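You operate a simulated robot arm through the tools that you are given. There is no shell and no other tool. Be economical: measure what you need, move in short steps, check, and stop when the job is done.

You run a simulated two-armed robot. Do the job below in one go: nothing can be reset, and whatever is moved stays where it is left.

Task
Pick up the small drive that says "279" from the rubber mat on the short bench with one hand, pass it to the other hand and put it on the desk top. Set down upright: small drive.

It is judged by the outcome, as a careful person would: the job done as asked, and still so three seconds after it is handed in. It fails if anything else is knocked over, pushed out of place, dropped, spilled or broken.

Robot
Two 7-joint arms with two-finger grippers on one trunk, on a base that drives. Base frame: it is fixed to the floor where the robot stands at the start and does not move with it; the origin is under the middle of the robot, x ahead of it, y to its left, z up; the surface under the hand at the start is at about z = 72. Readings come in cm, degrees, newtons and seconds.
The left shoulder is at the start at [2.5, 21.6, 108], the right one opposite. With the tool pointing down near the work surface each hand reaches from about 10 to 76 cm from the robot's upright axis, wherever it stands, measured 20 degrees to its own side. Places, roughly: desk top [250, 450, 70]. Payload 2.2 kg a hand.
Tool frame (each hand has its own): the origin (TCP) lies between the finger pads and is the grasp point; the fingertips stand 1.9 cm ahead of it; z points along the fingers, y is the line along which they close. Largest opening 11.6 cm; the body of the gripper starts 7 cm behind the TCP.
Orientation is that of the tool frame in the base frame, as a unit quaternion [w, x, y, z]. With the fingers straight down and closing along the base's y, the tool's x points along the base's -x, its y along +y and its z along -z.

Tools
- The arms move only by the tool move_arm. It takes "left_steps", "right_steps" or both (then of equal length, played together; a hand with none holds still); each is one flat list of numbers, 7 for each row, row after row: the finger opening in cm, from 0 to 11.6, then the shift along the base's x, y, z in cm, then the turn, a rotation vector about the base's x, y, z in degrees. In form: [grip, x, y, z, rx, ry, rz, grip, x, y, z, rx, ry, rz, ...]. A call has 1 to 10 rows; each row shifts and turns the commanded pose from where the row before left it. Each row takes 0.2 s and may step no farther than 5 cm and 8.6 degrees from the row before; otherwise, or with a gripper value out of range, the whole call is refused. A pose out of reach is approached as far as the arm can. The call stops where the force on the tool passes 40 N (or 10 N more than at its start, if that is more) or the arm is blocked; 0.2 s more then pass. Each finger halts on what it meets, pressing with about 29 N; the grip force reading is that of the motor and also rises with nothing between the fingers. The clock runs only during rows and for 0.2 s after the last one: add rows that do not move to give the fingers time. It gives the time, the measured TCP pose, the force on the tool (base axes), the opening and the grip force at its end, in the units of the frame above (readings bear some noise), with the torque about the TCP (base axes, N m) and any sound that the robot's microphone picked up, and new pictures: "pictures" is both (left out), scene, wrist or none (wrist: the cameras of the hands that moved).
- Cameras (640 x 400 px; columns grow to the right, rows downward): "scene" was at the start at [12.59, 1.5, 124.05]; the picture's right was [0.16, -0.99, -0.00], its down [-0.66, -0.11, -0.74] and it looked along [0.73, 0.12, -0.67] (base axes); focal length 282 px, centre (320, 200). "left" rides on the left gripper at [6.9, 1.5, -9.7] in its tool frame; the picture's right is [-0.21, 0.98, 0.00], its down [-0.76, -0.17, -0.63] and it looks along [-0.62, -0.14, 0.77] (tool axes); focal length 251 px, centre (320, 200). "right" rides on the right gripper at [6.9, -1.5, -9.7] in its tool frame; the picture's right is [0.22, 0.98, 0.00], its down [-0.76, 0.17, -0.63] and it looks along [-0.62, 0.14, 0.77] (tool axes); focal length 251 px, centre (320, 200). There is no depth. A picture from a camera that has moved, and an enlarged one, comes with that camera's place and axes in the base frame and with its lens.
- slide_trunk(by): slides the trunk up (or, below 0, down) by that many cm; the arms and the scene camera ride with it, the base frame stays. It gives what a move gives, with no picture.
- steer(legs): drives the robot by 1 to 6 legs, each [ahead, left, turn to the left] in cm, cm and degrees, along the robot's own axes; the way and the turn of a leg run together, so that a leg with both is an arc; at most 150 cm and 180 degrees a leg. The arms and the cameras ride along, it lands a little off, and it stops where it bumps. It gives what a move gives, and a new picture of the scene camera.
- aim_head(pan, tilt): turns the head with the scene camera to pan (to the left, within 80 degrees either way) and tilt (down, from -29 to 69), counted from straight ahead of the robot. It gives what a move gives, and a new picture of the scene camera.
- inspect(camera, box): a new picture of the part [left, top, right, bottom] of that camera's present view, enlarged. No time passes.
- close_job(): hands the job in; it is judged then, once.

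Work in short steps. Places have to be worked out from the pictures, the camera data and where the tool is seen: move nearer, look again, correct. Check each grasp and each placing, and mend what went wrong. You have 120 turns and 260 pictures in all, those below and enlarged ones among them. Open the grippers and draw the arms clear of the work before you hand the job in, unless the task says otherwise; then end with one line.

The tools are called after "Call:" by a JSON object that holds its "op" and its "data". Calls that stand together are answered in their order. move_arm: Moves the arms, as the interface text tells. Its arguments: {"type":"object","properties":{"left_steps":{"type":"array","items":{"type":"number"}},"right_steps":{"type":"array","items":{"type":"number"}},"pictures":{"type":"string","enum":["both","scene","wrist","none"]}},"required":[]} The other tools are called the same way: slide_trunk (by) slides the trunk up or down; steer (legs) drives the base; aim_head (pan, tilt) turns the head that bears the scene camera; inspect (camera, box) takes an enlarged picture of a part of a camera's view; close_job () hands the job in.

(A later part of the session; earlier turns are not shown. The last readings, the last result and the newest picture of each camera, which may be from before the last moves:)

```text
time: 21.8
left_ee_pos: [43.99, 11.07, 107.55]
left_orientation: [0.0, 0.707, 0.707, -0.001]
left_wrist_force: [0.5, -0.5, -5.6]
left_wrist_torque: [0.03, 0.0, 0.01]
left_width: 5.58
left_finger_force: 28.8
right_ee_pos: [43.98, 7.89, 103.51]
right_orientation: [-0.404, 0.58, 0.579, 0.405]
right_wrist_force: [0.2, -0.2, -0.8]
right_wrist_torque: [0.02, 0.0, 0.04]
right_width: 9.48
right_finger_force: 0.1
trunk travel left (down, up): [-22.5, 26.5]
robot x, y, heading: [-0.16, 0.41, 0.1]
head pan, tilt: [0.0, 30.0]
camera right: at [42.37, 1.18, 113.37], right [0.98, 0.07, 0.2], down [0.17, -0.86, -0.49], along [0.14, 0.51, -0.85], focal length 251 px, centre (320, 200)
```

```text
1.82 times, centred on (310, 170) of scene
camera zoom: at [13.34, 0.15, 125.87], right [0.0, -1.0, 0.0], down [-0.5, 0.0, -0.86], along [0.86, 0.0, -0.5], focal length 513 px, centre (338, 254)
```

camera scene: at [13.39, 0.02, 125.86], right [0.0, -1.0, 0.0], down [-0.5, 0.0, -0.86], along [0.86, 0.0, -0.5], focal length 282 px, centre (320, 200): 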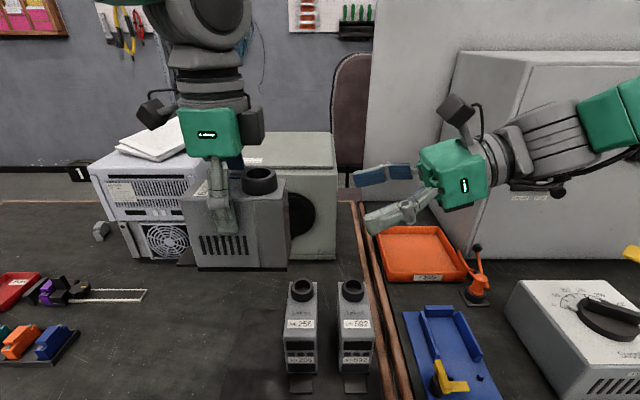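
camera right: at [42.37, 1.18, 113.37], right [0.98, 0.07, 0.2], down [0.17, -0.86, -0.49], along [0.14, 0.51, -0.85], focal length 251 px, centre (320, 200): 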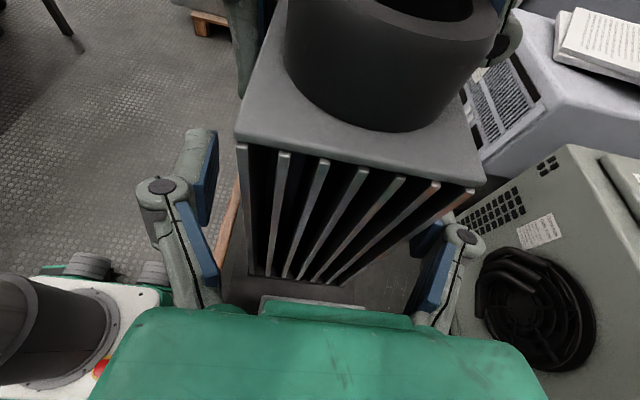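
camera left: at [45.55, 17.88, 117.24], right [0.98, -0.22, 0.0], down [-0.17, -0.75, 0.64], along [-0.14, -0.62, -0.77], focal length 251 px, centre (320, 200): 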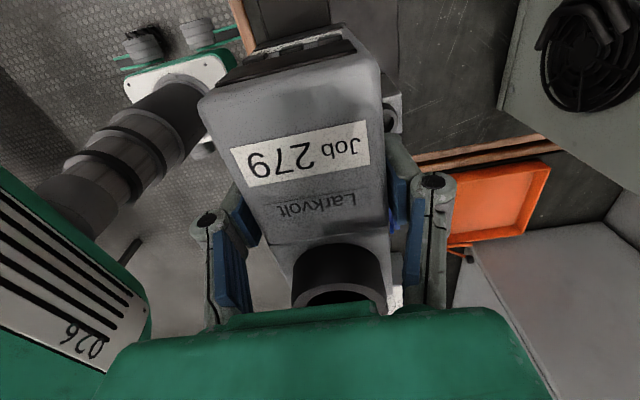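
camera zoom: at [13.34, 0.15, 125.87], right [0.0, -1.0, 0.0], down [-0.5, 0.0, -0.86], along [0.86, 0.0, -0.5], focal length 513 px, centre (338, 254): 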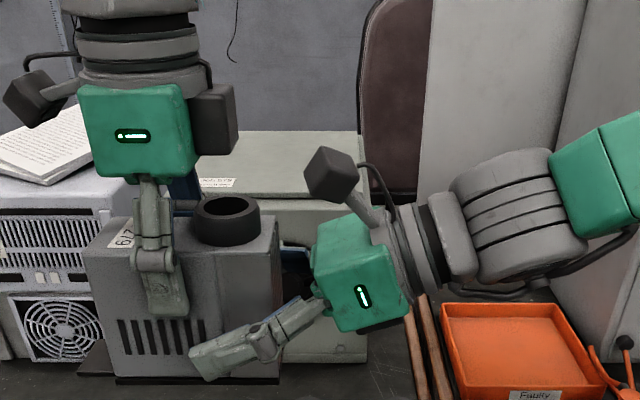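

Fingers straddle the rear half of the drive, below the left fingers. I close the right hand while the left holds.

Call:
{"op": "move_arm", "data": {"right_steps": [7, 0, 0, 0, 0, 0, 0, 5.5, 0, 0, 0, 0, 0, 0, 4, 0, 0, 0, 0, 0, 0, 3.5, 0, 0, 0, 0, 0, 0, 3.5, 0, 0, 0, 0, 0, 0], "pictures": "wrist"}}

Call:
{"op": "inspect", "data": {"camera": "scene", "box": [150, 60, 470, 280]}}

```text
time: 23.0
left_ee_pos: [43.9, 10.96, 107.6]
left_orientation: [0.001, 0.707, 0.707, -0.002]
left_wrist_force: [4.5, 1.1, -4.8]
left_wrist_torque: [0.01, -0.39, 0.11]
left_width: 5.54
left_finger_force: 29.1
right_ee_pos: [43.91, 7.76, 103.53]
right_orientation: [-0.405, 0.58, 0.58, 0.404]
right_wrist_force: [-4.9, -0.9, 0.4]
right_wrist_torque: [0.09, 0.21, 0.04]
right_width: 5.58
right_finger_force: 29.2
trunk travel left (down, up): [-22.5, 26.5]
robot x, y, heading: [-0.12, 0.03, 0.0]
head pan, tilt: [0.0, 30.0]
camera right: at [42.38, 1.07, 113.37], right [0.98, 0.07, 0.2], down [0.17, -0.85, -0.49], along [0.13, 0.51, -0.85], focal length 251 px, centre (320, 200)
```

right: 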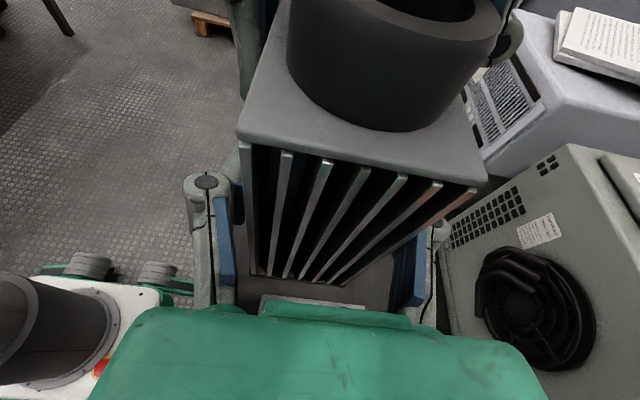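

```text
1.82 times, centred on (310, 170) of scene
camera zoom: at [13.37, 0.06, 125.87], right [0.0, -1.0, 0.0], down [-0.5, 0.0, -0.86], along [0.86, 0.0, -0.5], focal length 513 px, centre (338, 254)
```

zoom: 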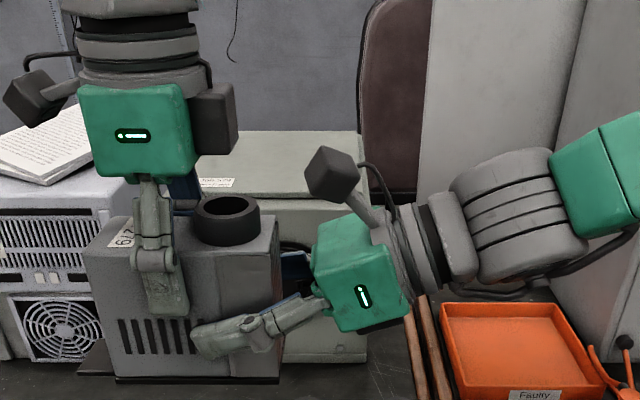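

Both hands hold it (right 5.58 cm, 29 N). I open the left hand to 9 cm and then raise it clear.

Call:
{"op": "move_arm", "data": {"left_steps": [6.5, 0, 0, 0, 0, 0, 0, 8, 0, 0, 0, 0, 0, 0, 8.5, 0, 0, 0, 0, 0, 0, 8.5, 0, 0, 2, 0, 0, 0, 8.5, 0, 0, 3, 0, 0, 0, 8.5, 0, 0, 4, 0, 0, 0, 8.5, 0, 0, 4, 0, 0, 0, 8.5, 0, 0, 4, 0, 0, 0], "pictures": "scene"}}

```text
time: 24.8
left_ee_pos: [43.93, 11.16, 124.55]
left_orientation: [0.001, 0.707, 0.707, -0.002]
left_wrist_force: [0.4, 0.4, 0.1]
left_wrist_torque: [-0.02, -0.03, 0.0]
left_width: 8.51
left_finger_force: 0.0
right_ee_pos: [43.99, 7.67, 103.49]
right_orientation: [-0.405, 0.58, 0.58, 0.404]
right_wrist_force: [-0.8, 0.6, 0.0]
right_wrist_torque: [-0.09, 0.03, -0.02]
right_width: 5.55
right_finger_force: 29.1
trunk travel left (down, up): [-22.5, 26.5]
robot x, y, heading: [-0.42, 0.33, 0.0]
head pan, tilt: [0.0, 30.0]
camera scene: at [13.29, 0.04, 125.88], right [0.0, -1.0, 0.0], down [-0.5, 0.0, -0.86], along [0.86, 0.0, -0.5], focal length 282 px, centre (320, 200)
```

scene: 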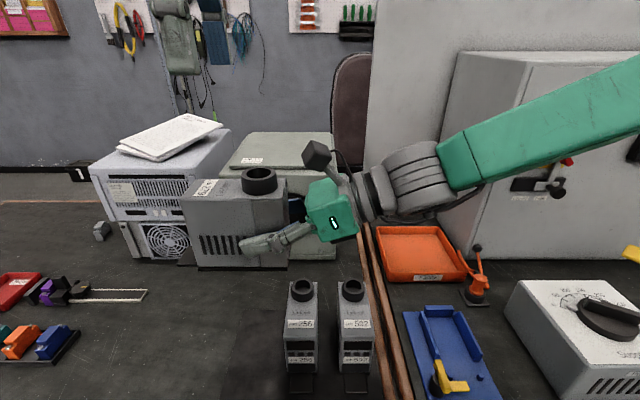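

The drive is now in the right hand alone, steady and upright. I draw both arms in toward the body for travel.

Call:
{"op": "move_arm", "data": {"left_steps": [8.5, -1.5, 3, 0, 0, 0, 8, 8.5, -1.5, 3, 0, 0, 0, 8, 8.5, -1.5, 3, 0, 0, 0, 8, 8.5, -1.5, 3, -1, 0, 0, 8, 8.5, -1.5, 3, -1, 0, 0, 8, 8.5, 0, 2, -1, 0, 0, 8, 8.5, 0, 2, -1, 0, 0, 8, 8.5, 0, 0, -1, 0, 0, 8], "right_steps": [3.5, 0, 0, 1, 0, 0, 0, 3.5, 0, -1.5, 0, 0, 0, 0, 3.5, 0, -1.5, 0, 0, 0, 0, 3.5, -1, -1.5, 0, 0, 0, 0, 3.5, -1, -1.5, 0, 0, 0, 0, 3.5, -1, -1.5, 0, 0, 0, 0, 3.5, -1, -1.5, 0, 0, 0, 0, 3.5, -1, -1.5, 0, 0, 0, 0], "pictures": "scene"}}

Call:
{"op": "aim_head", "data": {"pan": 80, "tilt": 15}}

```text
time: 26.6
left_ee_pos: [36.53, 30.04, 119.42]
left_orientation: [0.002, 0.224, 0.975, 0.0]
left_wrist_force: [1.0, 0.0, 0.1]
left_wrist_torque: [0.02, 0.0, 0.01]
left_width: 8.51
left_finger_force: 0.2
right_ee_pos: [38.88, -2.9, 104.57]
right_orientation: [-0.405, 0.58, 0.58, 0.404]
right_wrist_force: [-0.5, -0.6, -6.0]
right_wrist_torque: [-0.15, 0.01, -0.02]
right_width: 5.56
right_finger_force: 29.2
trunk travel left (down, up): [-22.5, 26.5]
robot x, y, heading: [0.15, -0.02, -0.1]
head pan, tilt: [0.0, 30.0]
camera scene: at [13.21, 0.04, 125.88], right [0.0, -1.0, 0.0], down [-0.5, 0.0, -0.86], along [0.86, 0.0, -0.5], focal length 282 px, centre (320, 200)
```

scene: 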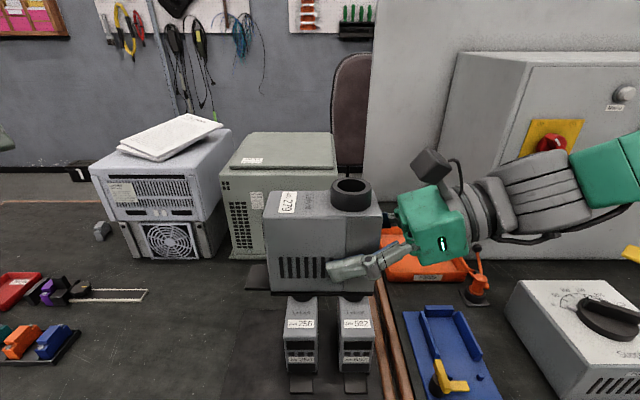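

```text
time: 28.1
left_ee_pos: [36.52, 30.04, 119.49]
left_orientation: [0.002, 0.225, 0.974, -0.001]
left_wrist_force: [0.7, 0.1, -1.0]
left_wrist_torque: [0.0, 0.0, 0.0]
left_width: 8.5
left_finger_force: 0.1
right_ee_pos: [39.03, -2.67, 104.57]
right_orientation: [-0.404, 0.58, 0.58, 0.404]
right_wrist_force: [0.0, -0.3, -5.8]
right_wrist_torque: [-0.13, -0.04, -0.05]
right_width: 5.56
right_finger_force: 28.9
trunk travel left (down, up): [-22.5, 26.5]
robot x, y, heading: [0.23, 0.26, 0.5]
head pan, tilt: [80.0, 15.0]
camera scene: at [5.84, 9.36, 128.32], right [0.98, -0.17, 0.0], down [-0.05, -0.26, -0.97], along [0.17, 0.95, -0.26], focal length 282 px, centre (320, 200)
```

scene: 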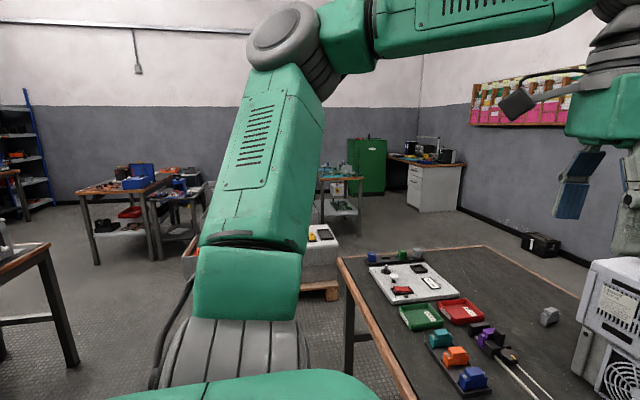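

The desk is visible far left-ahead, beyond the bench end (bench ends near y≈116, a pallet starts near y≈200). I back off a little and sidestep left along the bench, then look again.

Call:
{"op": "steer", "data": {"legs": [[-12, 0, 0], [0, 80, 0]]}}

```text
time: 33.3
left_ee_pos: [25.58, 109.38, 119.55]
left_orientation: [0.0, 0.234, 0.972, 0.0]
left_wrist_force: [-0.7, 0.1, 0.1]
left_wrist_torque: [0.0, -0.02, 0.0]
left_width: 8.49
left_finger_force: 0.1
right_ee_pos: [27.4, 76.55, 104.52]
right_orientation: [-0.402, 0.585, 0.575, 0.407]
right_wrist_force: [-0.1, 0.9, -5.4]
right_wrist_torque: [-0.13, 0.01, 0.03]
right_width: 5.56
right_finger_force: 29.1
trunk travel left (down, up): [-22.5, 26.5]
robot x, y, heading: [-11.07, 79.88, -1.2]
head pan, tilt: [80.0, 15.0]
camera scene: at [-5.43, 89.36, 128.31], right [0.98, -0.19, 0.0], down [-0.05, -0.26, -0.97], along [0.18, 0.95, -0.26], focal length 282 px, centre (320, 200)
```

scene: 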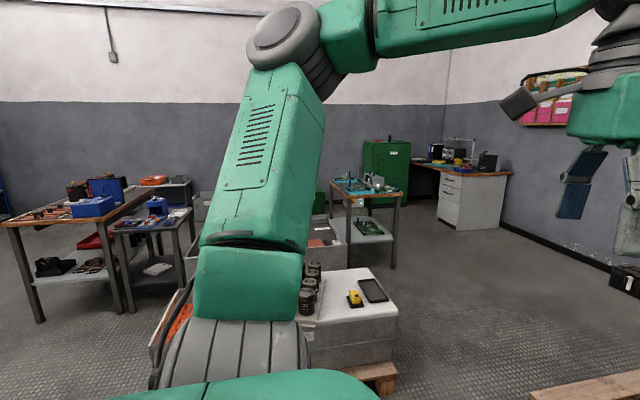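

Call:
{"op": "aim_head", "data": {"pan": 60, "tilt": 45}}

```text
time: 34.2
left_ee_pos: [25.3, 109.3, 119.64]
left_orientation: [0.002, 0.234, 0.972, 0.001]
left_wrist_force: [-0.9, -0.3, -0.6]
left_wrist_torque: [-0.02, 0.01, 0.01]
left_width: 8.5
left_finger_force: 0.0
right_ee_pos: [27.15, 76.51, 104.58]
right_orientation: [-0.4, 0.585, 0.575, 0.409]
right_wrist_force: [0.6, -0.8, -6.1]
right_wrist_torque: [-0.12, 0.03, 0.02]
right_width: 5.53
right_finger_force: 29.1
trunk travel left (down, up): [-22.5, 26.5]
robot x, y, heading: [-11.16, 79.91, -1.2]
head pan, tilt: [60.0, 45.0]
camera scene: at [-3.04, 87.09, 123.64], right [0.86, -0.51, 0.0], down [-0.37, -0.61, -0.71], along [0.36, 0.61, -0.71], focal length 282 px, centre (320, 200)
```

scene: 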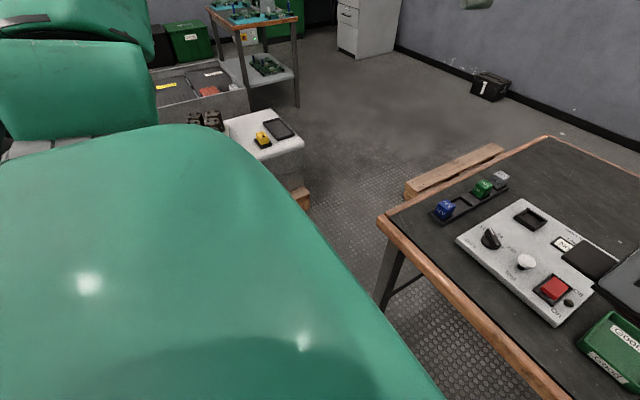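

Call:
{"op": "inspect", "data": {"camera": "scene", "box": [240, 60, 560, 260]}}

```text
2.00 times, centred on (400, 160) of scene
camera zoom: at [-3.04, 87.09, 123.64], right [0.86, -0.51, 0.0], down [-0.37, -0.61, -0.71], along [0.36, 0.61, -0.71], focal length 564 px, centre (160, 280)
```

zoom: 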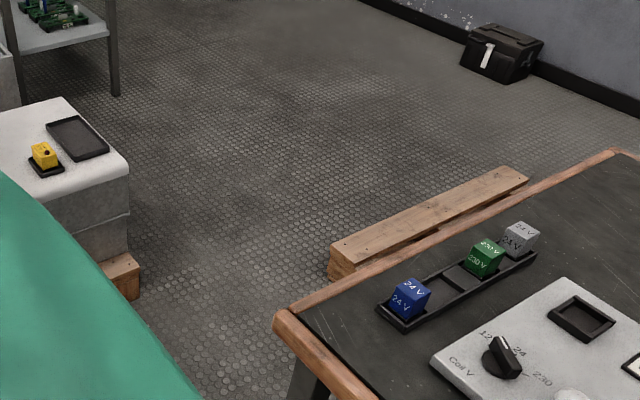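

A beam lies on the floor past the bench end, and a loaded pallet is opposite, so the passage needs care. I move left 45 cm, still behind the bench front, and look at the passage with less arm in view.

Call:
{"op": "steer", "data": {"legs": [[0, 48, 1]]}}

Call:
{"op": "aim_head", "data": {"pan": 25, "tilt": 35}}

```text
time: 37.1
left_ee_pos: [25.52, 156.12, 119.97]
left_orientation: [0.001, 0.227, 0.974, 0.007]
left_wrist_force: [0.0, -0.1, 0.0]
left_wrist_torque: [0.04, -0.02, -0.03]
left_width: 8.48
left_finger_force: 0.1
right_ee_pos: [27.92, 123.52, 104.55]
right_orientation: [-0.407, 0.579, 0.575, 0.41]
right_wrist_force: [1.0, -0.2, -6.1]
right_wrist_torque: [-0.12, 0.02, 0.0]
right_width: 5.53
right_finger_force: 29.2
trunk travel left (down, up): [-22.5, 26.5]
robot x, y, heading: [-11.19, 127.88, -0.3]
head pan, tilt: [60.0, 45.0]
camera scene: at [-2.64, 133.54, 123.72], right [0.86, -0.5, -0.01], down [-0.36, -0.6, -0.71], along [0.35, 0.62, -0.7], focal length 282 px, centre (320, 200)
```

scene: 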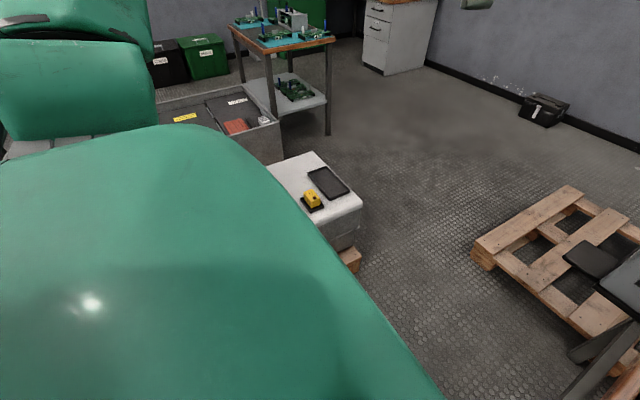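

```text
time: 38.1
left_ee_pos: [25.27, 157.33, 119.88]
left_orientation: [0.003, 0.228, 0.974, 0.002]
left_wrist_force: [0.1, -0.2, -0.9]
left_wrist_torque: [0.0, 0.01, 0.03]
left_width: 8.52
left_finger_force: 0.0
right_ee_pos: [27.61, 124.43, 104.69]
right_orientation: [-0.404, 0.58, 0.578, 0.408]
right_wrist_force: [1.0, 0.5, -5.2]
right_wrist_torque: [-0.13, 0.0, -0.04]
right_width: 5.56
right_finger_force: 28.9
trunk travel left (down, up): [-22.5, 26.5]
robot x, y, heading: [-10.7, 127.98, -0.2]
head pan, tilt: [25.0, 35.0]
camera scene: at [1.29, 131.04, 125.12], right [0.42, -0.91, -0.01], down [-0.52, -0.24, -0.82], along [0.74, 0.35, -0.57], focal length 282 px, centre (320, 200)
```

scene: 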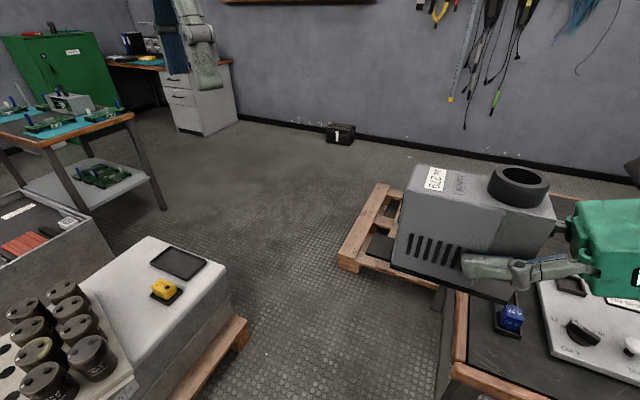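

Call:
{"op": "aim_head", "data": {"pan": 40, "tilt": 69}}

Call:
{"op": "aim_head", "data": {"pan": -30, "tilt": 69}}

Call:
{"op": "inspect", "data": {"camera": "right", "box": [0, 0, 640, 400]}}

Call:
{"op": "inspect", "data": {"camera": "left", "box": [0, 0, 640, 400]}}

```text
time: 39.1
left_ee_pos: [25.26, 158.35, 119.58]
left_orientation: [0.003, 0.227, 0.974, -0.002]
left_wrist_force: [-0.6, 0.1, 0.8]
left_wrist_torque: [-0.03, -0.02, -0.04]
left_width: 8.48
left_finger_force: 0.2
right_ee_pos: [27.58, 125.61, 104.69]
right_orientation: [-0.402, 0.581, 0.58, 0.405]
right_wrist_force: [-0.3, 0.3, -5.8]
right_wrist_torque: [-0.17, 0.0, 0.0]
right_width: 5.55
right_finger_force: 28.8
trunk travel left (down, up): [-22.5, 26.5]
robot x, y, heading: [-11.09, 128.15, -0.1]
head pan, tilt: [40.0, 68.8]
camera scene: at [-2.43, 132.22, 120.74], right [0.64, -0.77, 0.0], down [-0.72, -0.6, -0.36], along [0.28, 0.23, -0.93], focal length 282 px, centre (320, 200)
```

scene: 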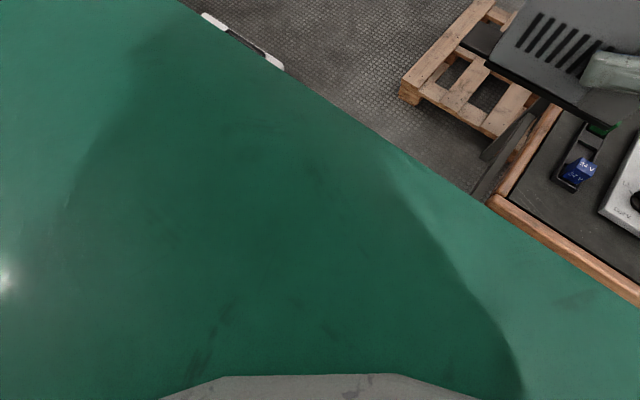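

```text
time: 40.5
left_ee_pos: [25.3, 156.83, 119.88]
left_orientation: [0.002, 0.228, 0.974, 0.004]
left_wrist_force: [0.8, 0.2, 0.4]
left_wrist_torque: [0.0, 0.01, 0.0]
left_width: 8.49
left_finger_force: 0.0
right_ee_pos: [27.72, 124.2, 104.72]
right_orientation: [-0.404, 0.58, 0.577, 0.409]
right_wrist_force: [-0.1, 0.3, -5.9]
right_wrist_torque: [-0.1, 0.0, 0.02]
right_width: 5.54
right_finger_force: 28.8
trunk travel left (down, up): [-22.5, 26.5]
robot x, y, heading: [-10.93, 127.77, -0.5]
head pan, tilt: [-30.0, 68.8]
camera scene: at [-1.91, 124.5, 120.73], right [-0.5, -0.86, 0.0], down [-0.81, 0.47, -0.36], along [0.31, -0.18, -0.93], focal length 282 px, centre (320, 200)
```

scene: 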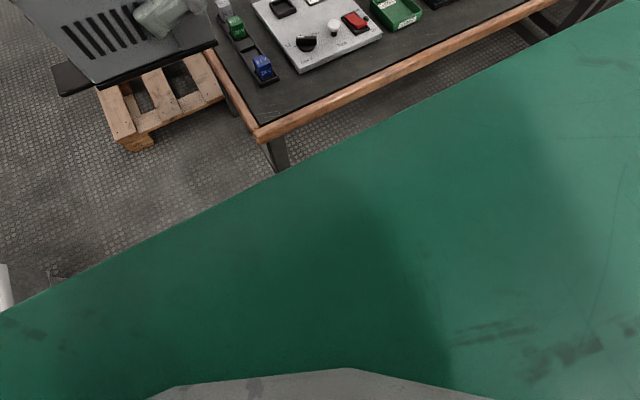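

```text
1.00 times, centred on (320, 200) of right (not enlarged: the box is as wide or as high as the picture)
camera zoom: at [25.95, 117.42, 114.42], right [0.98, 0.07, 0.21], down [0.16, -0.85, -0.5], along [0.14, 0.52, -0.84], focal length 251 px, centre (320, 200)
```

zoom: 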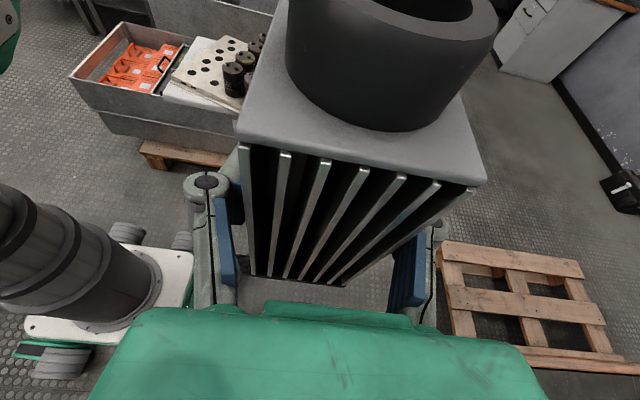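

```text
1.00 times, centred on (320, 200) of left (not enlarged: the box is as wide or as high as the picture)
camera zoom: at [19.64, 161.24, 129.64], right [0.63, 0.78, 0.01], down [0.6, -0.49, 0.63], along [0.5, -0.39, -0.77], focal length 251 px, centre (320, 200)
```

zoom: 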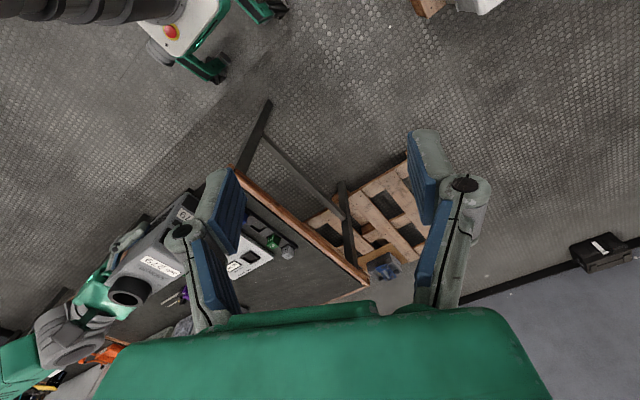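

The passage between the loaded pallet's corner (~[52,190]) and the empty pallet's corner (~[103,165]) is about 57 cm, so I need the robot's footprint. I tilt the left hand back so that its camera sees the base.

Call:
{"op": "move_arm", "data": {"left_steps": [8.5, 2.5, 0, 0, 0, 8.5, 0, 8.5, 2.5, 0, 0, 0, 8.5, 0, 8.5, 2.5, 0, 0, 0, 8.5, 0, 8.5, 2.5, 0, 0, 0, 8.5, 0, 8.5, 2.5, 0, 0, 0, 8.5, 0, 8.5, 2.5, 0, 0, 0, 8.5, 0, 8.5, 2.5, 0, 0, 0, 8.5, 0], "pictures": "wrist"}}

```text
time: 42.1
left_ee_pos: [34.37, 157.38, 119.65]
left_orientation: [-0.259, 0.219, 0.939, -0.059]
left_wrist_force: [0.0, -0.2, -0.2]
left_wrist_torque: [-0.01, 0.04, 0.02]
left_width: 8.49
left_finger_force: 0.0
left hand out of reach, approached as far as the arm can: row 4, 5, 6, 7
right_ee_pos: [27.6, 124.61, 104.69]
right_orientation: [-0.402, 0.581, 0.578, 0.408]
right_wrist_force: [0.3, -0.1, -5.6]
right_wrist_torque: [-0.12, 0.01, -0.01]
right_width: 5.56
right_finger_force: 28.3
trunk travel left (down, up): [-22.5, 26.5]
robot x, y, heading: [-10.61, 127.87, -0.0]
head pan, tilt: [-30.0, 68.8]
camera left: at [34.57, 161.85, 130.89], right [0.54, 0.78, -0.32], down [0.84, -0.49, 0.23], along [0.03, -0.39, -0.92], focal length 251 px, centre (320, 200)
```

left: 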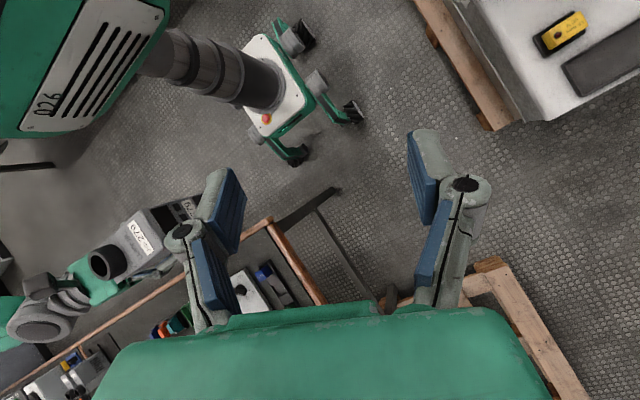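

Footprint is about x −32…+27, y ±24 around the robot's axis, so heading through the gap nose-first (≈62°) leaves about 4 cm each side. I restore the left hand, then shift to open floor and turn left 90°.

Call:
{"op": "move_arm", "data": {"left_steps": [8.5, -2.5, 0, 0, 0, -8.5, 0, 8.5, -2.5, 0, 0, 0, -8.5, 0, 8.5, -2.5, 0, 0, 0, -8.5, 0, 8.5, -2.5, 0, 0, 0, -8.5, 0, 8.5, -2.5, 0, 0, 0, -8.5, 0, 8.5, -2.5, 0, 0, 0, -8.5, 0, 8.5, -2.5, 0, 0, 0, -8.5, 0], "pictures": "none"}}

Call:
{"op": "steer", "data": {"legs": [[-5, 17, 0], [0, 0, 90]]}}

Call:
{"op": "aim_head", "data": {"pan": -25, "tilt": 40}}

```text
time: 43.7
left_ee_pos: [16.82, 157.73, 119.64]
left_orientation: [0.244, 0.219, 0.943, 0.057]
left_wrist_force: [0.0, 0.4, -0.1]
left_wrist_torque: [0.01, -0.01, -0.04]
left_width: 8.49
left_finger_force: 0.1
right_ee_pos: [27.64, 124.89, 104.72]
right_orientation: [-0.402, 0.58, 0.579, 0.407]
right_wrist_force: [-0.7, -0.3, -5.7]
right_wrist_torque: [-0.12, 0.02, 0.02]
right_width: 5.55
right_finger_force: 28.9
trunk travel left (down, up): [-22.5, 26.5]
robot x, y, heading: [-10.9, 128.33, -0.2]
head pan, tilt: [-30.0, 68.8]
```

```text
time: 49.0
left_ee_pos: [-45.18, 172.75, 119.74]
left_orientation: [0.128, -0.514, 0.821, 0.212]
left_wrist_force: [0.0, -0.7, 0.0]
left_wrist_torque: [0.01, -0.02, -0.03]
left_width: 8.51
left_finger_force: 0.0
right_ee_pos: [-12.74, 183.55, 104.67]
right_orientation: [-0.574, -0.001, 0.819, 0.001]
right_wrist_force: [0.0, -0.2, -5.8]
right_wrist_torque: [0.0, -0.15, 0.0]
right_width: 5.55
right_finger_force: 28.8
trunk travel left (down, up): [-22.5, 26.5]
robot x, y, heading: [-15.73, 145.15, 90.1]
head pan, tilt: [-30.0, 68.8]
camera scene: at [-13.85, 154.16, 120.77], right [0.87, -0.5, 0.01], down [-0.46, -0.81, -0.36], along [0.19, 0.31, -0.93], focal length 282 px, centre (320, 200)
```

scene: 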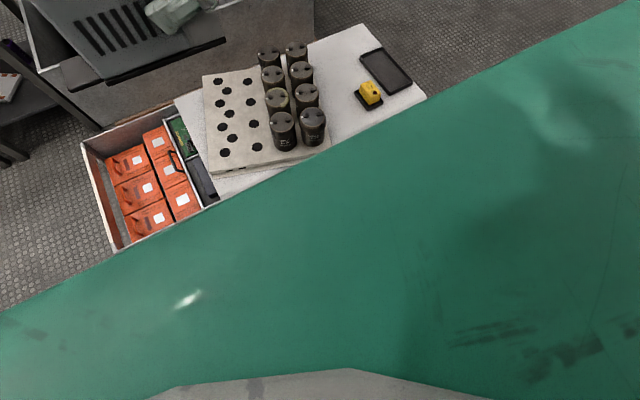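

```text
time: 50.0
left_ee_pos: [-43.02, 172.65, 120.16]
left_orientation: [0.121, -0.511, 0.823, 0.218]
left_wrist_force: [1.4, 0.1, 0.2]
left_wrist_torque: [0.01, 0.04, 0.03]
left_width: 8.5
left_finger_force: 0.2
right_ee_pos: [-10.42, 183.45, 104.61]
right_orientation: [-0.581, 0.0, 0.814, 0.002]
right_wrist_force: [0.9, 0.0, -5.3]
right_wrist_torque: [-0.03, -0.11, -0.01]
right_width: 5.57
right_finger_force: 29.1
trunk travel left (down, up): [-22.5, 26.5]
robot x, y, heading: [-15.45, 145.25, 90.1]
head pan, tilt: [-25.0, 40.0]
camera scene: at [-11.55, 157.03, 124.34], right [0.91, -0.42, 0.0], down [-0.27, -0.59, -0.76], along [0.32, 0.69, -0.65], focal length 282 px, centre (320, 200)
```

scene: 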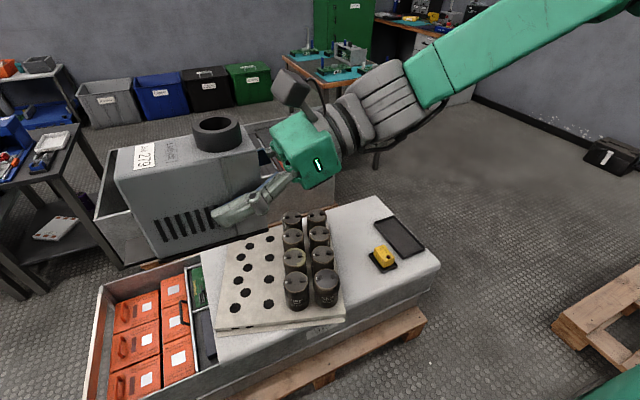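

Drive steady. I advance to y≈159 and sidestep right between pallet and bench, in parts.

Call:
{"op": "steer", "data": {"legs": [[13.5, 0, 0], [0, -50, 0]]}}

```text
time: 53.8
left_ee_pos: [1.26, 186.12, 118.9]
left_orientation: [0.139, -0.519, 0.818, 0.206]
left_wrist_force: [-0.7, -0.2, -0.4]
left_wrist_torque: [0.02, -0.07, -0.07]
left_width: 8.49
left_finger_force: 0.0
right_ee_pos: [34.02, 197.2, 104.81]
right_orientation: [-0.563, -0.005, 0.826, 0.0]
right_wrist_force: [-2.0, -1.0, -5.0]
right_wrist_torque: [-0.02, -0.13, -0.01]
right_width: 5.53
right_finger_force: 28.4
trunk travel left (down, up): [-22.5, 26.5]
robot x, y, heading: [33.68, 159.28, 89.9]
head pan, tilt: [-25.0, 40.0]
camera scene: at [33.36, 170.8, 124.41], right [0.91, -0.41, 0.03], down [-0.24, -0.59, -0.77], along [0.34, 0.7, -0.63], focal length 282 px, centre (320, 200)
```

scene: 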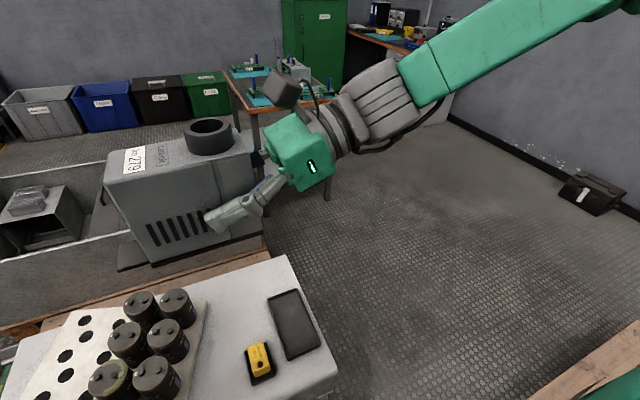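

On track. Next 33 cm to the right, to x≈67, then a look with the right-hand camera at the corners.

Call:
{"op": "steer", "data": {"legs": [[0, -33, 0]]}}

Call:
{"op": "inspect", "data": {"camera": "right", "box": [0, 0, 640, 400]}}

Call:
{"op": "inspect", "data": {"camera": "left", "box": [0, 0, 640, 400]}}

```text
time: 56.0
left_ee_pos: [38.84, 186.27, 120.02]
left_orientation: [0.124, -0.515, 0.82, 0.216]
left_wrist_force: [-0.4, -0.2, -1.0]
left_wrist_torque: [0.01, 0.01, 0.03]
left_width: 8.53
left_finger_force: 0.0
right_ee_pos: [71.16, 197.22, 104.73]
right_orientation: [-0.578, -0.006, 0.816, 0.0]
right_wrist_force: [0.4, -0.6, -5.2]
right_wrist_torque: [-0.04, -0.12, -0.02]
right_width: 5.56
right_finger_force: 28.6
trunk travel left (down, up): [-22.5, 26.5]
robot x, y, heading: [67.32, 159.17, 90.4]
head pan, tilt: [-25.0, 40.0]
camera scene: at [71.74, 171.11, 124.31], right [0.91, -0.42, -0.01], down [-0.27, -0.59, -0.76], along [0.31, 0.69, -0.65], focal length 282 px, centre (320, 200)
```

scene: 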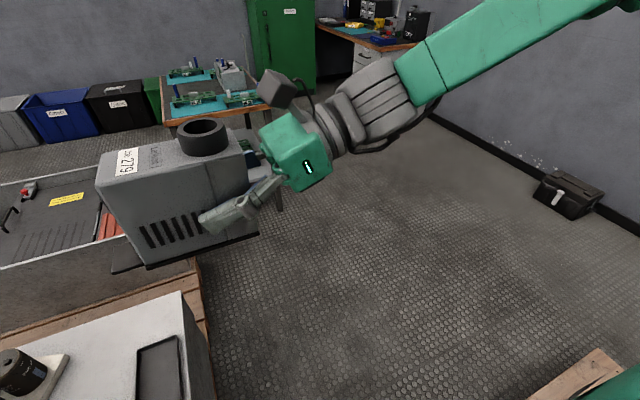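

```text
1.00 times, centred on (320, 200) of right (not enlarged: the box is as wide or as high as the picture)
camera zoom: at [78.0, 195.76, 114.46], right [-0.08, 0.97, 0.21], down [0.85, 0.18, -0.5], along [-0.53, 0.14, -0.84], focal length 251 px, centre (320, 200)
```

zoom: 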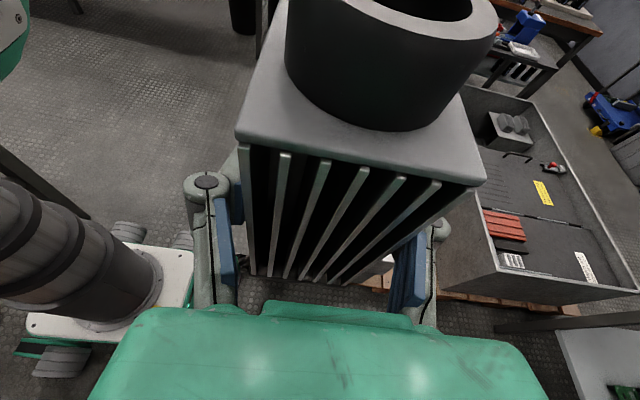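

```text
1.00 times, centred on (320, 200) of left (not enlarged: the box is as wide or as high as the picture)
camera zoom: at [34.64, 176.77, 126.01], right [-0.78, 0.54, 0.31], down [0.49, 0.23, 0.84], along [0.38, 0.81, -0.45], focal length 251 px, centre (320, 200)
```

zoom: 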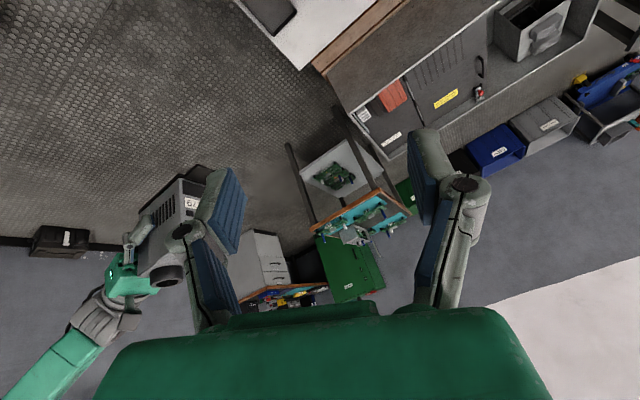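

I'm at [67, 159], heading 90°. I turn right in two halves with a short advance between, then push ahead through the gap at about 62°.

Call:
{"op": "steer", "data": {"legs": [[0, 0, -14], [4, 0, 0], [0, 0, -14]]}}

```text
time: 58.3
left_ee_pos: [50.8, 196.93, 120.03]
left_orientation: [0.159, -0.371, 0.894, 0.195]
left_wrist_force: [-0.3, -0.3, 0.2]
left_wrist_torque: [0.0, 0.11, 0.08]
left_width: 8.47
left_finger_force: 0.0
right_ee_pos: [84.88, 196.88, 105.04]
right_orientation: [-0.57, 0.129, 0.806, 0.097]
right_wrist_force: [3.1, 0.9, -6.9]
right_wrist_torque: [-0.08, -0.02, 0.03]
right_width: 5.54
right_finger_force: 29.1
trunk travel left (down, up): [-22.5, 26.5]
robot x, y, heading: [68.9, 162.38, 71.6]
head pan, tilt: [-25.0, 40.0]
stopped in leg 3: the robot was blocked; the commanded pose is now the measured one
camera scene: at [78.59, 172.04, 124.25], right [0.72, -0.69, -0.02], down [-0.46, -0.46, -0.76], along [0.51, 0.56, -0.65], focal length 282 px, centre (320, 200)
```

scene: 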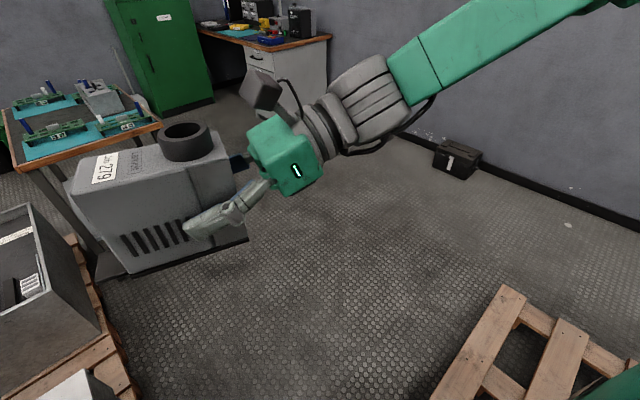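

Blocked at heading 71.6°. I look down on both sides to find what touches.

Call:
{"op": "aim_head", "data": {"pan": -80, "tilt": 55}}

Call:
{"op": "aim_head", "data": {"pan": 75, "tilt": 60}}

```text
time: 59.5
left_ee_pos: [45.43, 198.89, 118.93]
left_orientation: [0.177, -0.378, 0.891, 0.18]
left_wrist_force: [-0.3, 0.2, -0.2]
left_wrist_torque: [-0.06, -0.06, -0.05]
left_width: 8.52
left_finger_force: 0.0
right_ee_pos: [79.9, 198.42, 105.15]
right_orientation: [-0.554, 0.127, 0.817, 0.093]
right_wrist_force: [-0.5, 0.5, -5.4]
right_wrist_torque: [-0.07, -0.15, 0.02]
right_width: 5.52
right_finger_force: 28.6
trunk travel left (down, up): [-22.5, 26.5]
robot x, y, heading: [67.9, 162.94, 71.4]
head pan, tilt: [-80.0, 55.0]
camera scene: at [74.78, 166.6, 122.4], right [-0.15, -0.99, 0.01], down [-0.8, 0.12, -0.59], along [0.58, -0.09, -0.81], focal length 282 px, centre (320, 200)
```

scene: 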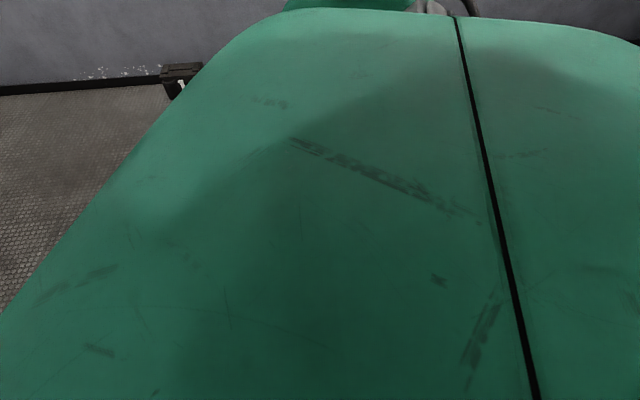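

```text
time: 61.9
left_ee_pos: [46.45, 198.46, 119.1]
left_orientation: [0.173, -0.376, 0.892, 0.183]
left_wrist_force: [-0.1, 0.6, -0.6]
left_wrist_torque: [0.0, -0.03, -0.02]
left_width: 8.48
left_finger_force: 0.1
right_ee_pos: [80.78, 198.07, 105.05]
right_orientation: [-0.558, 0.126, 0.815, 0.093]
right_wrist_force: [-0.9, -0.9, -5.8]
right_wrist_torque: [-0.03, -0.16, -0.02]
right_width: 5.55
right_finger_force: 29.6
trunk travel left (down, up): [-22.5, 26.5]
robot x, y, heading: [67.82, 163.06, 71.6]
head pan, tilt: [75.0, 60.0]
camera scene: at [63.38, 170.93, 121.67], right [0.55, 0.83, 0.0], down [0.72, -0.48, -0.5], along [-0.41, 0.27, -0.87], focal length 282 px, centre (320, 200)
```

scene: 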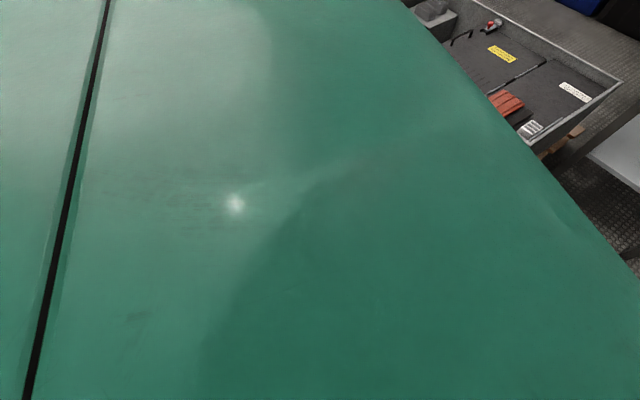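

I tilt the left hand back again to see the base and what is around it.

Call:
{"op": "move_arm", "data": {"left_steps": [8.5, 0.8, 2.4, 0, -8.07, 2.69, 0, 8.5, 0.8, 2.4, 0, -8.07, 2.69, 0, 8.5, 0.8, 2.4, 0, -8.07, 2.69, 0, 8.5, 0.8, 2.4, 0, -8.07, 2.69, 0, 8.5, 0.8, 2.4, 0, -8.07, 2.69, 0, 8.5, 0.8, 2.4, 0, -8.07, 2.69, 0, 8.5, 0.8, 2.4, 0, -8.07, 2.69, 0], "pictures": "wrist"}}

```text
time: 63.5
left_ee_pos: [53.22, 215.17, 119.36]
left_orientation: [-0.17, -0.377, 0.888, -0.202]
left_wrist_force: [0.8, 0.5, 0.6]
left_wrist_torque: [-0.01, 0.03, 0.02]
left_width: 8.48
left_finger_force: 0.0
right_ee_pos: [81.92, 198.0, 105.0]
right_orientation: [-0.56, 0.128, 0.813, 0.093]
right_wrist_force: [0.7, 0.3, -5.9]
right_wrist_torque: [-0.04, -0.08, -0.01]
right_width: 5.53
right_finger_force: 28.8
trunk travel left (down, up): [-22.5, 26.5]
robot x, y, heading: [68.07, 163.19, 71.7]
head pan, tilt: [75.0, 60.0]
camera left: at [48.96, 216.69, 130.6], right [-0.58, 0.75, -0.32], down [0.71, 0.66, 0.24], along [0.39, -0.09, -0.92], focal length 251 px, centre (320, 200)
```

left: 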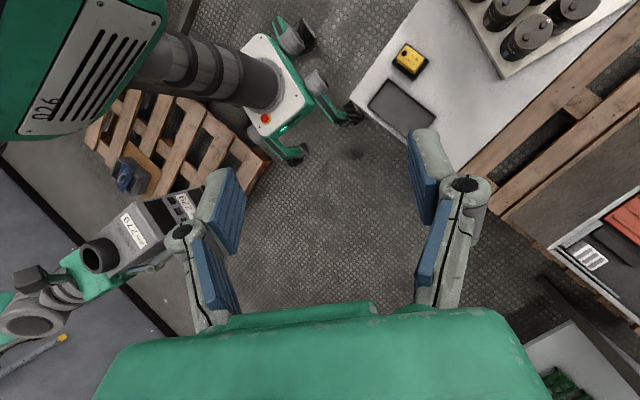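

The contact must be the rear against the bench; both front casters have room (pallet corners at −24 and +31 cm laterally). I shift right 3.5 cm while easing ahead at this heading.

Call:
{"op": "steer", "data": {"legs": [[4, -3.5, 0], [12, 0, 0]]}}

Call:
{"op": "inspect", "data": {"camera": "left", "box": [0, 0, 640, 400]}}

```text
time: 65.3
left_ee_pos: [58.63, 229.83, 118.81]
left_orientation: [-0.162, -0.378, 0.888, -0.207]
left_wrist_force: [-1.8, 0.6, -0.8]
left_wrist_torque: [-0.03, -0.09, 0.05]
left_width: 8.48
left_finger_force: 0.0
right_ee_pos: [87.77, 212.49, 105.27]
right_orientation: [-0.553, 0.127, 0.818, 0.092]
right_wrist_force: [-0.3, 0.1, -5.9]
right_wrist_torque: [-0.07, -0.11, 0.0]
right_width: 5.51
right_finger_force: 29.0
trunk travel left (down, up): [-22.5, 26.5]
robot x, y, heading: [76.12, 177.26, 71.3]
head pan, tilt: [75.0, 60.0]
camera scene: at [71.35, 185.24, 121.66], right [0.55, 0.83, 0.0], down [0.72, -0.48, -0.5], along [-0.41, 0.27, -0.87], focal length 282 px, centre (320, 200)
```

scene: 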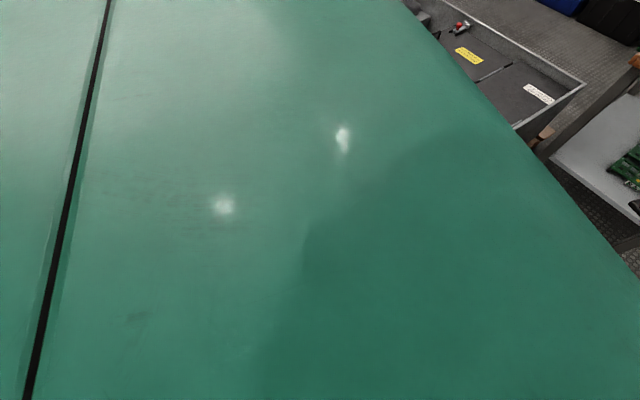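

```text
1.00 times, centred on (320, 200) of left (not enlarged: the box is as wide or as high as the picture)
camera zoom: at [54.29, 231.4, 129.97], right [-0.58, 0.74, -0.34], down [0.71, 0.66, 0.25], along [0.41, -0.09, -0.91], focal length 251 px, centre (320, 200)
```

zoom: 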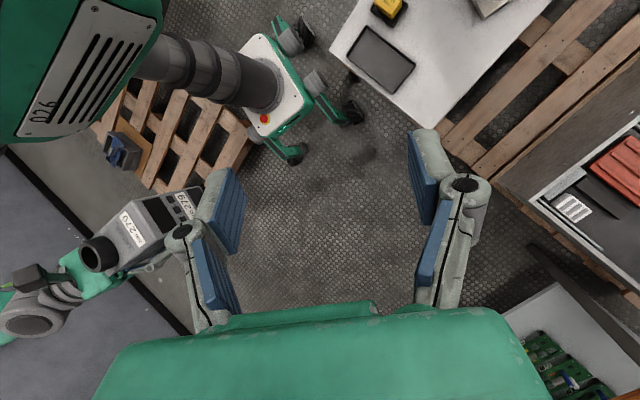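

Passing cleanly, centred (±27 cm). I bring the left hand back in, then continue ahead out of the gap.

Call:
{"op": "move_arm", "data": {"left_steps": [8.5, -1.0, -3.0, 0, 8.07, -2.69, 0, 8.5, -1.0, -3.0, 0, 8.07, -2.69, 0, 8.5, -1.0, -3.0, 0, 8.07, -2.69, 0, 8.5, -1.0, -3.0, 0, 8.07, -2.69, 0], "pictures": "none"}}

Call:
{"op": "steer", "data": {"legs": [[48, 0, 0]]}}

Call:
{"op": "aim_head", "data": {"pan": 0, "tilt": 20}}

```text
time: 66.5
left_ee_pos: [55.25, 217.12, 119.47]
left_orientation: [0.03, -0.389, 0.92, 0.021]
left_wrist_force: [1.2, -0.1, -0.3]
left_wrist_torque: [-0.03, 0.04, 0.01]
left_width: 8.5
left_finger_force: 0.0
right_ee_pos: [88.12, 211.91, 105.09]
right_orientation: [-0.557, 0.123, 0.816, 0.093]
right_wrist_force: [-0.1, 0.0, -5.5]
right_wrist_torque: [-0.06, -0.12, 0.01]
right_width: 5.56
right_finger_force: 28.9
trunk travel left (down, up): [-22.5, 26.5]
robot x, y, heading: [75.44, 177.43, 71.6]
head pan, tilt: [75.0, 60.0]
stopped in row 4 (left hand): the arm was blocked; the commanded pose is now the measured one
```

```text
time: 69.4
left_ee_pos: [70.78, 262.97, 119.4]
left_orientation: [0.029, -0.391, 0.92, 0.02]
left_wrist_force: [-0.1, -0.2, -0.6]
left_wrist_torque: [-0.02, 0.0, 0.04]
left_width: 8.51
left_finger_force: 0.0
right_ee_pos: [103.48, 257.84, 105.38]
right_orientation: [-0.559, 0.121, 0.815, 0.091]
right_wrist_force: [-0.3, 1.6, -5.6]
right_wrist_torque: [-0.08, -0.1, -0.02]
right_width: 5.56
right_finger_force: 29.3
trunk travel left (down, up): [-22.5, 26.5]
robot x, y, heading: [90.83, 222.99, 71.7]
head pan, tilt: [75.0, 60.0]
camera scene: at [88.6, 230.42, 121.79], right [0.55, 0.84, -0.01], down [0.71, -0.47, -0.52], along [-0.44, 0.28, -0.86], focal length 282 px, centre (320, 200)
```

scene: 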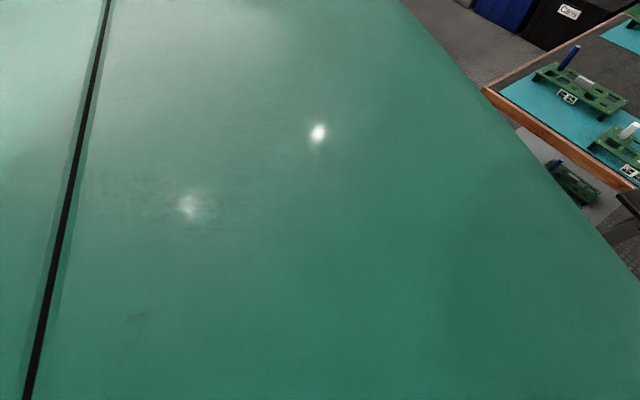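

```text
time: 70.8
left_ee_pos: [72.05, 262.08, 119.86]
left_orientation: [0.025, -0.389, 0.921, 0.026]
left_wrist_force: [1.0, 0.5, 0.6]
left_wrist_torque: [0.06, 0.09, -0.01]
left_width: 8.49
left_finger_force: 0.0
right_ee_pos: [104.99, 257.19, 105.47]
right_orientation: [-0.562, 0.121, 0.813, 0.093]
right_wrist_force: [1.7, 1.4, -5.7]
right_wrist_torque: [-0.06, -0.09, 0.03]
right_width: 5.54
right_finger_force: 28.9
trunk travel left (down, up): [-22.5, 26.5]
robot x, y, heading: [91.28, 223.28, 71.5]
head pan, tilt: [0.0, 20.0]
camera scene: at [98.09, 235.19, 127.47], right [0.95, -0.31, -0.02], down [-0.13, -0.32, -0.94], along [0.29, 0.89, -0.34], focal length 282 px, centre (320, 200)
```

scene: 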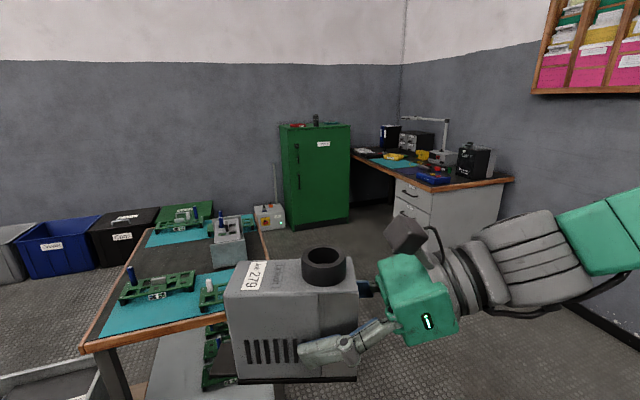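

Out of the gap. The desk's near end is at about y=376, x 218–287, its open side facing −x. I drive diagonally toward it and look again.

Call:
{"op": "steer", "data": {"legs": [[40, -50, 0], [60, 0, -18]]}}

Call:
{"op": "aim_head", "data": {"pan": 5, "tilt": 25}}

```text
time: 77.4
left_ee_pos: [168.41, 345.01, 118.14]
left_orientation: [0.045, -0.232, 0.972, -0.001]
left_wrist_force: [0.5, 0.3, -0.9]
left_wrist_torque: [-0.02, -0.02, -0.02]
left_width: 8.48
left_finger_force: 0.1
right_ee_pos: [198.09, 329.02, 105.08]
right_orientation: [-0.522, 0.258, 0.793, 0.177]
right_wrist_force: [-1.2, -0.3, -7.0]
right_wrist_torque: [-0.07, -0.07, 0.04]
right_width: 5.54
right_finger_force: 29.0
trunk travel left (down, up): [-22.5, 26.5]
robot x, y, heading: [177.78, 299.04, 52.6]
head pan, tilt: [0.0, 20.0]
camera scene: at [182.88, 312.03, 127.32], right [0.8, -0.61, 0.03], down [-0.19, -0.29, -0.94], along [0.58, 0.74, -0.35], focal length 282 px, centre (320, 200)
```

scene: 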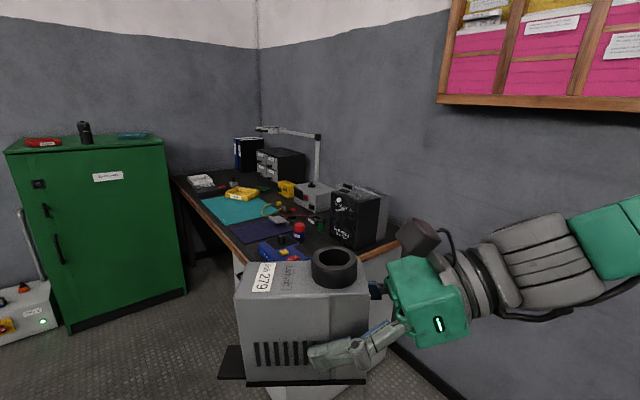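

```text
time: 78.0
left_ee_pos: [167.02, 345.37, 118.34]
left_orientation: [0.047, -0.234, 0.971, -0.002]
left_wrist_force: [-0.6, 0.4, 0.1]
left_wrist_torque: [-0.1, -0.08, 0.01]
left_width: 8.51
left_finger_force: 0.1
right_ee_pos: [196.68, 329.51, 105.31]
right_orientation: [-0.52, 0.254, 0.796, 0.176]
right_wrist_force: [-2.8, -0.7, -5.9]
right_wrist_torque: [-0.05, -0.17, -0.04]
right_width: 5.55
right_finger_force: 28.8
trunk travel left (down, up): [-22.5, 26.5]
robot x, y, heading: [177.02, 299.18, 52.4]
head pan, tilt: [5.0, 25.0]
camera scene: at [181.4, 312.74, 126.59], right [0.84, -0.53, 0.03], down [-0.21, -0.38, -0.9], along [0.49, 0.76, -0.43], focal length 282 px, centre (320, 200)
```

scene: 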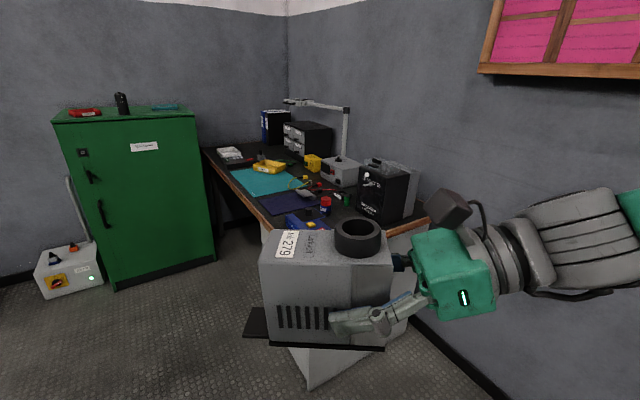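

Call:
{"op": "inspect", "data": {"camera": "scene", "box": [190, 90, 450, 250]}}

```text
2.46 times, centred on (320, 170) of scene
camera zoom: at [181.4, 312.74, 126.59], right [0.84, -0.53, 0.03], down [-0.21, -0.38, -0.9], along [0.49, 0.76, -0.43], focal length 695 px, centre (320, 274)
```

zoom: 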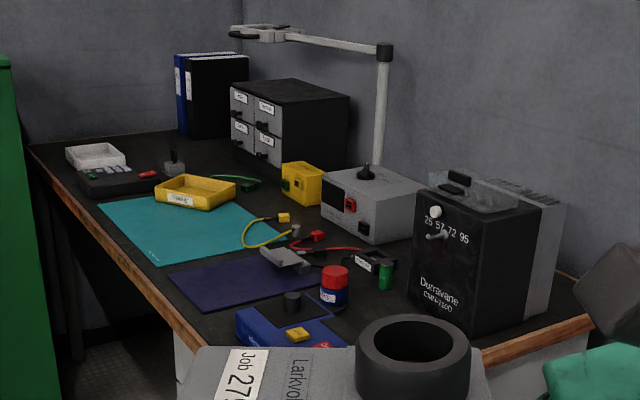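

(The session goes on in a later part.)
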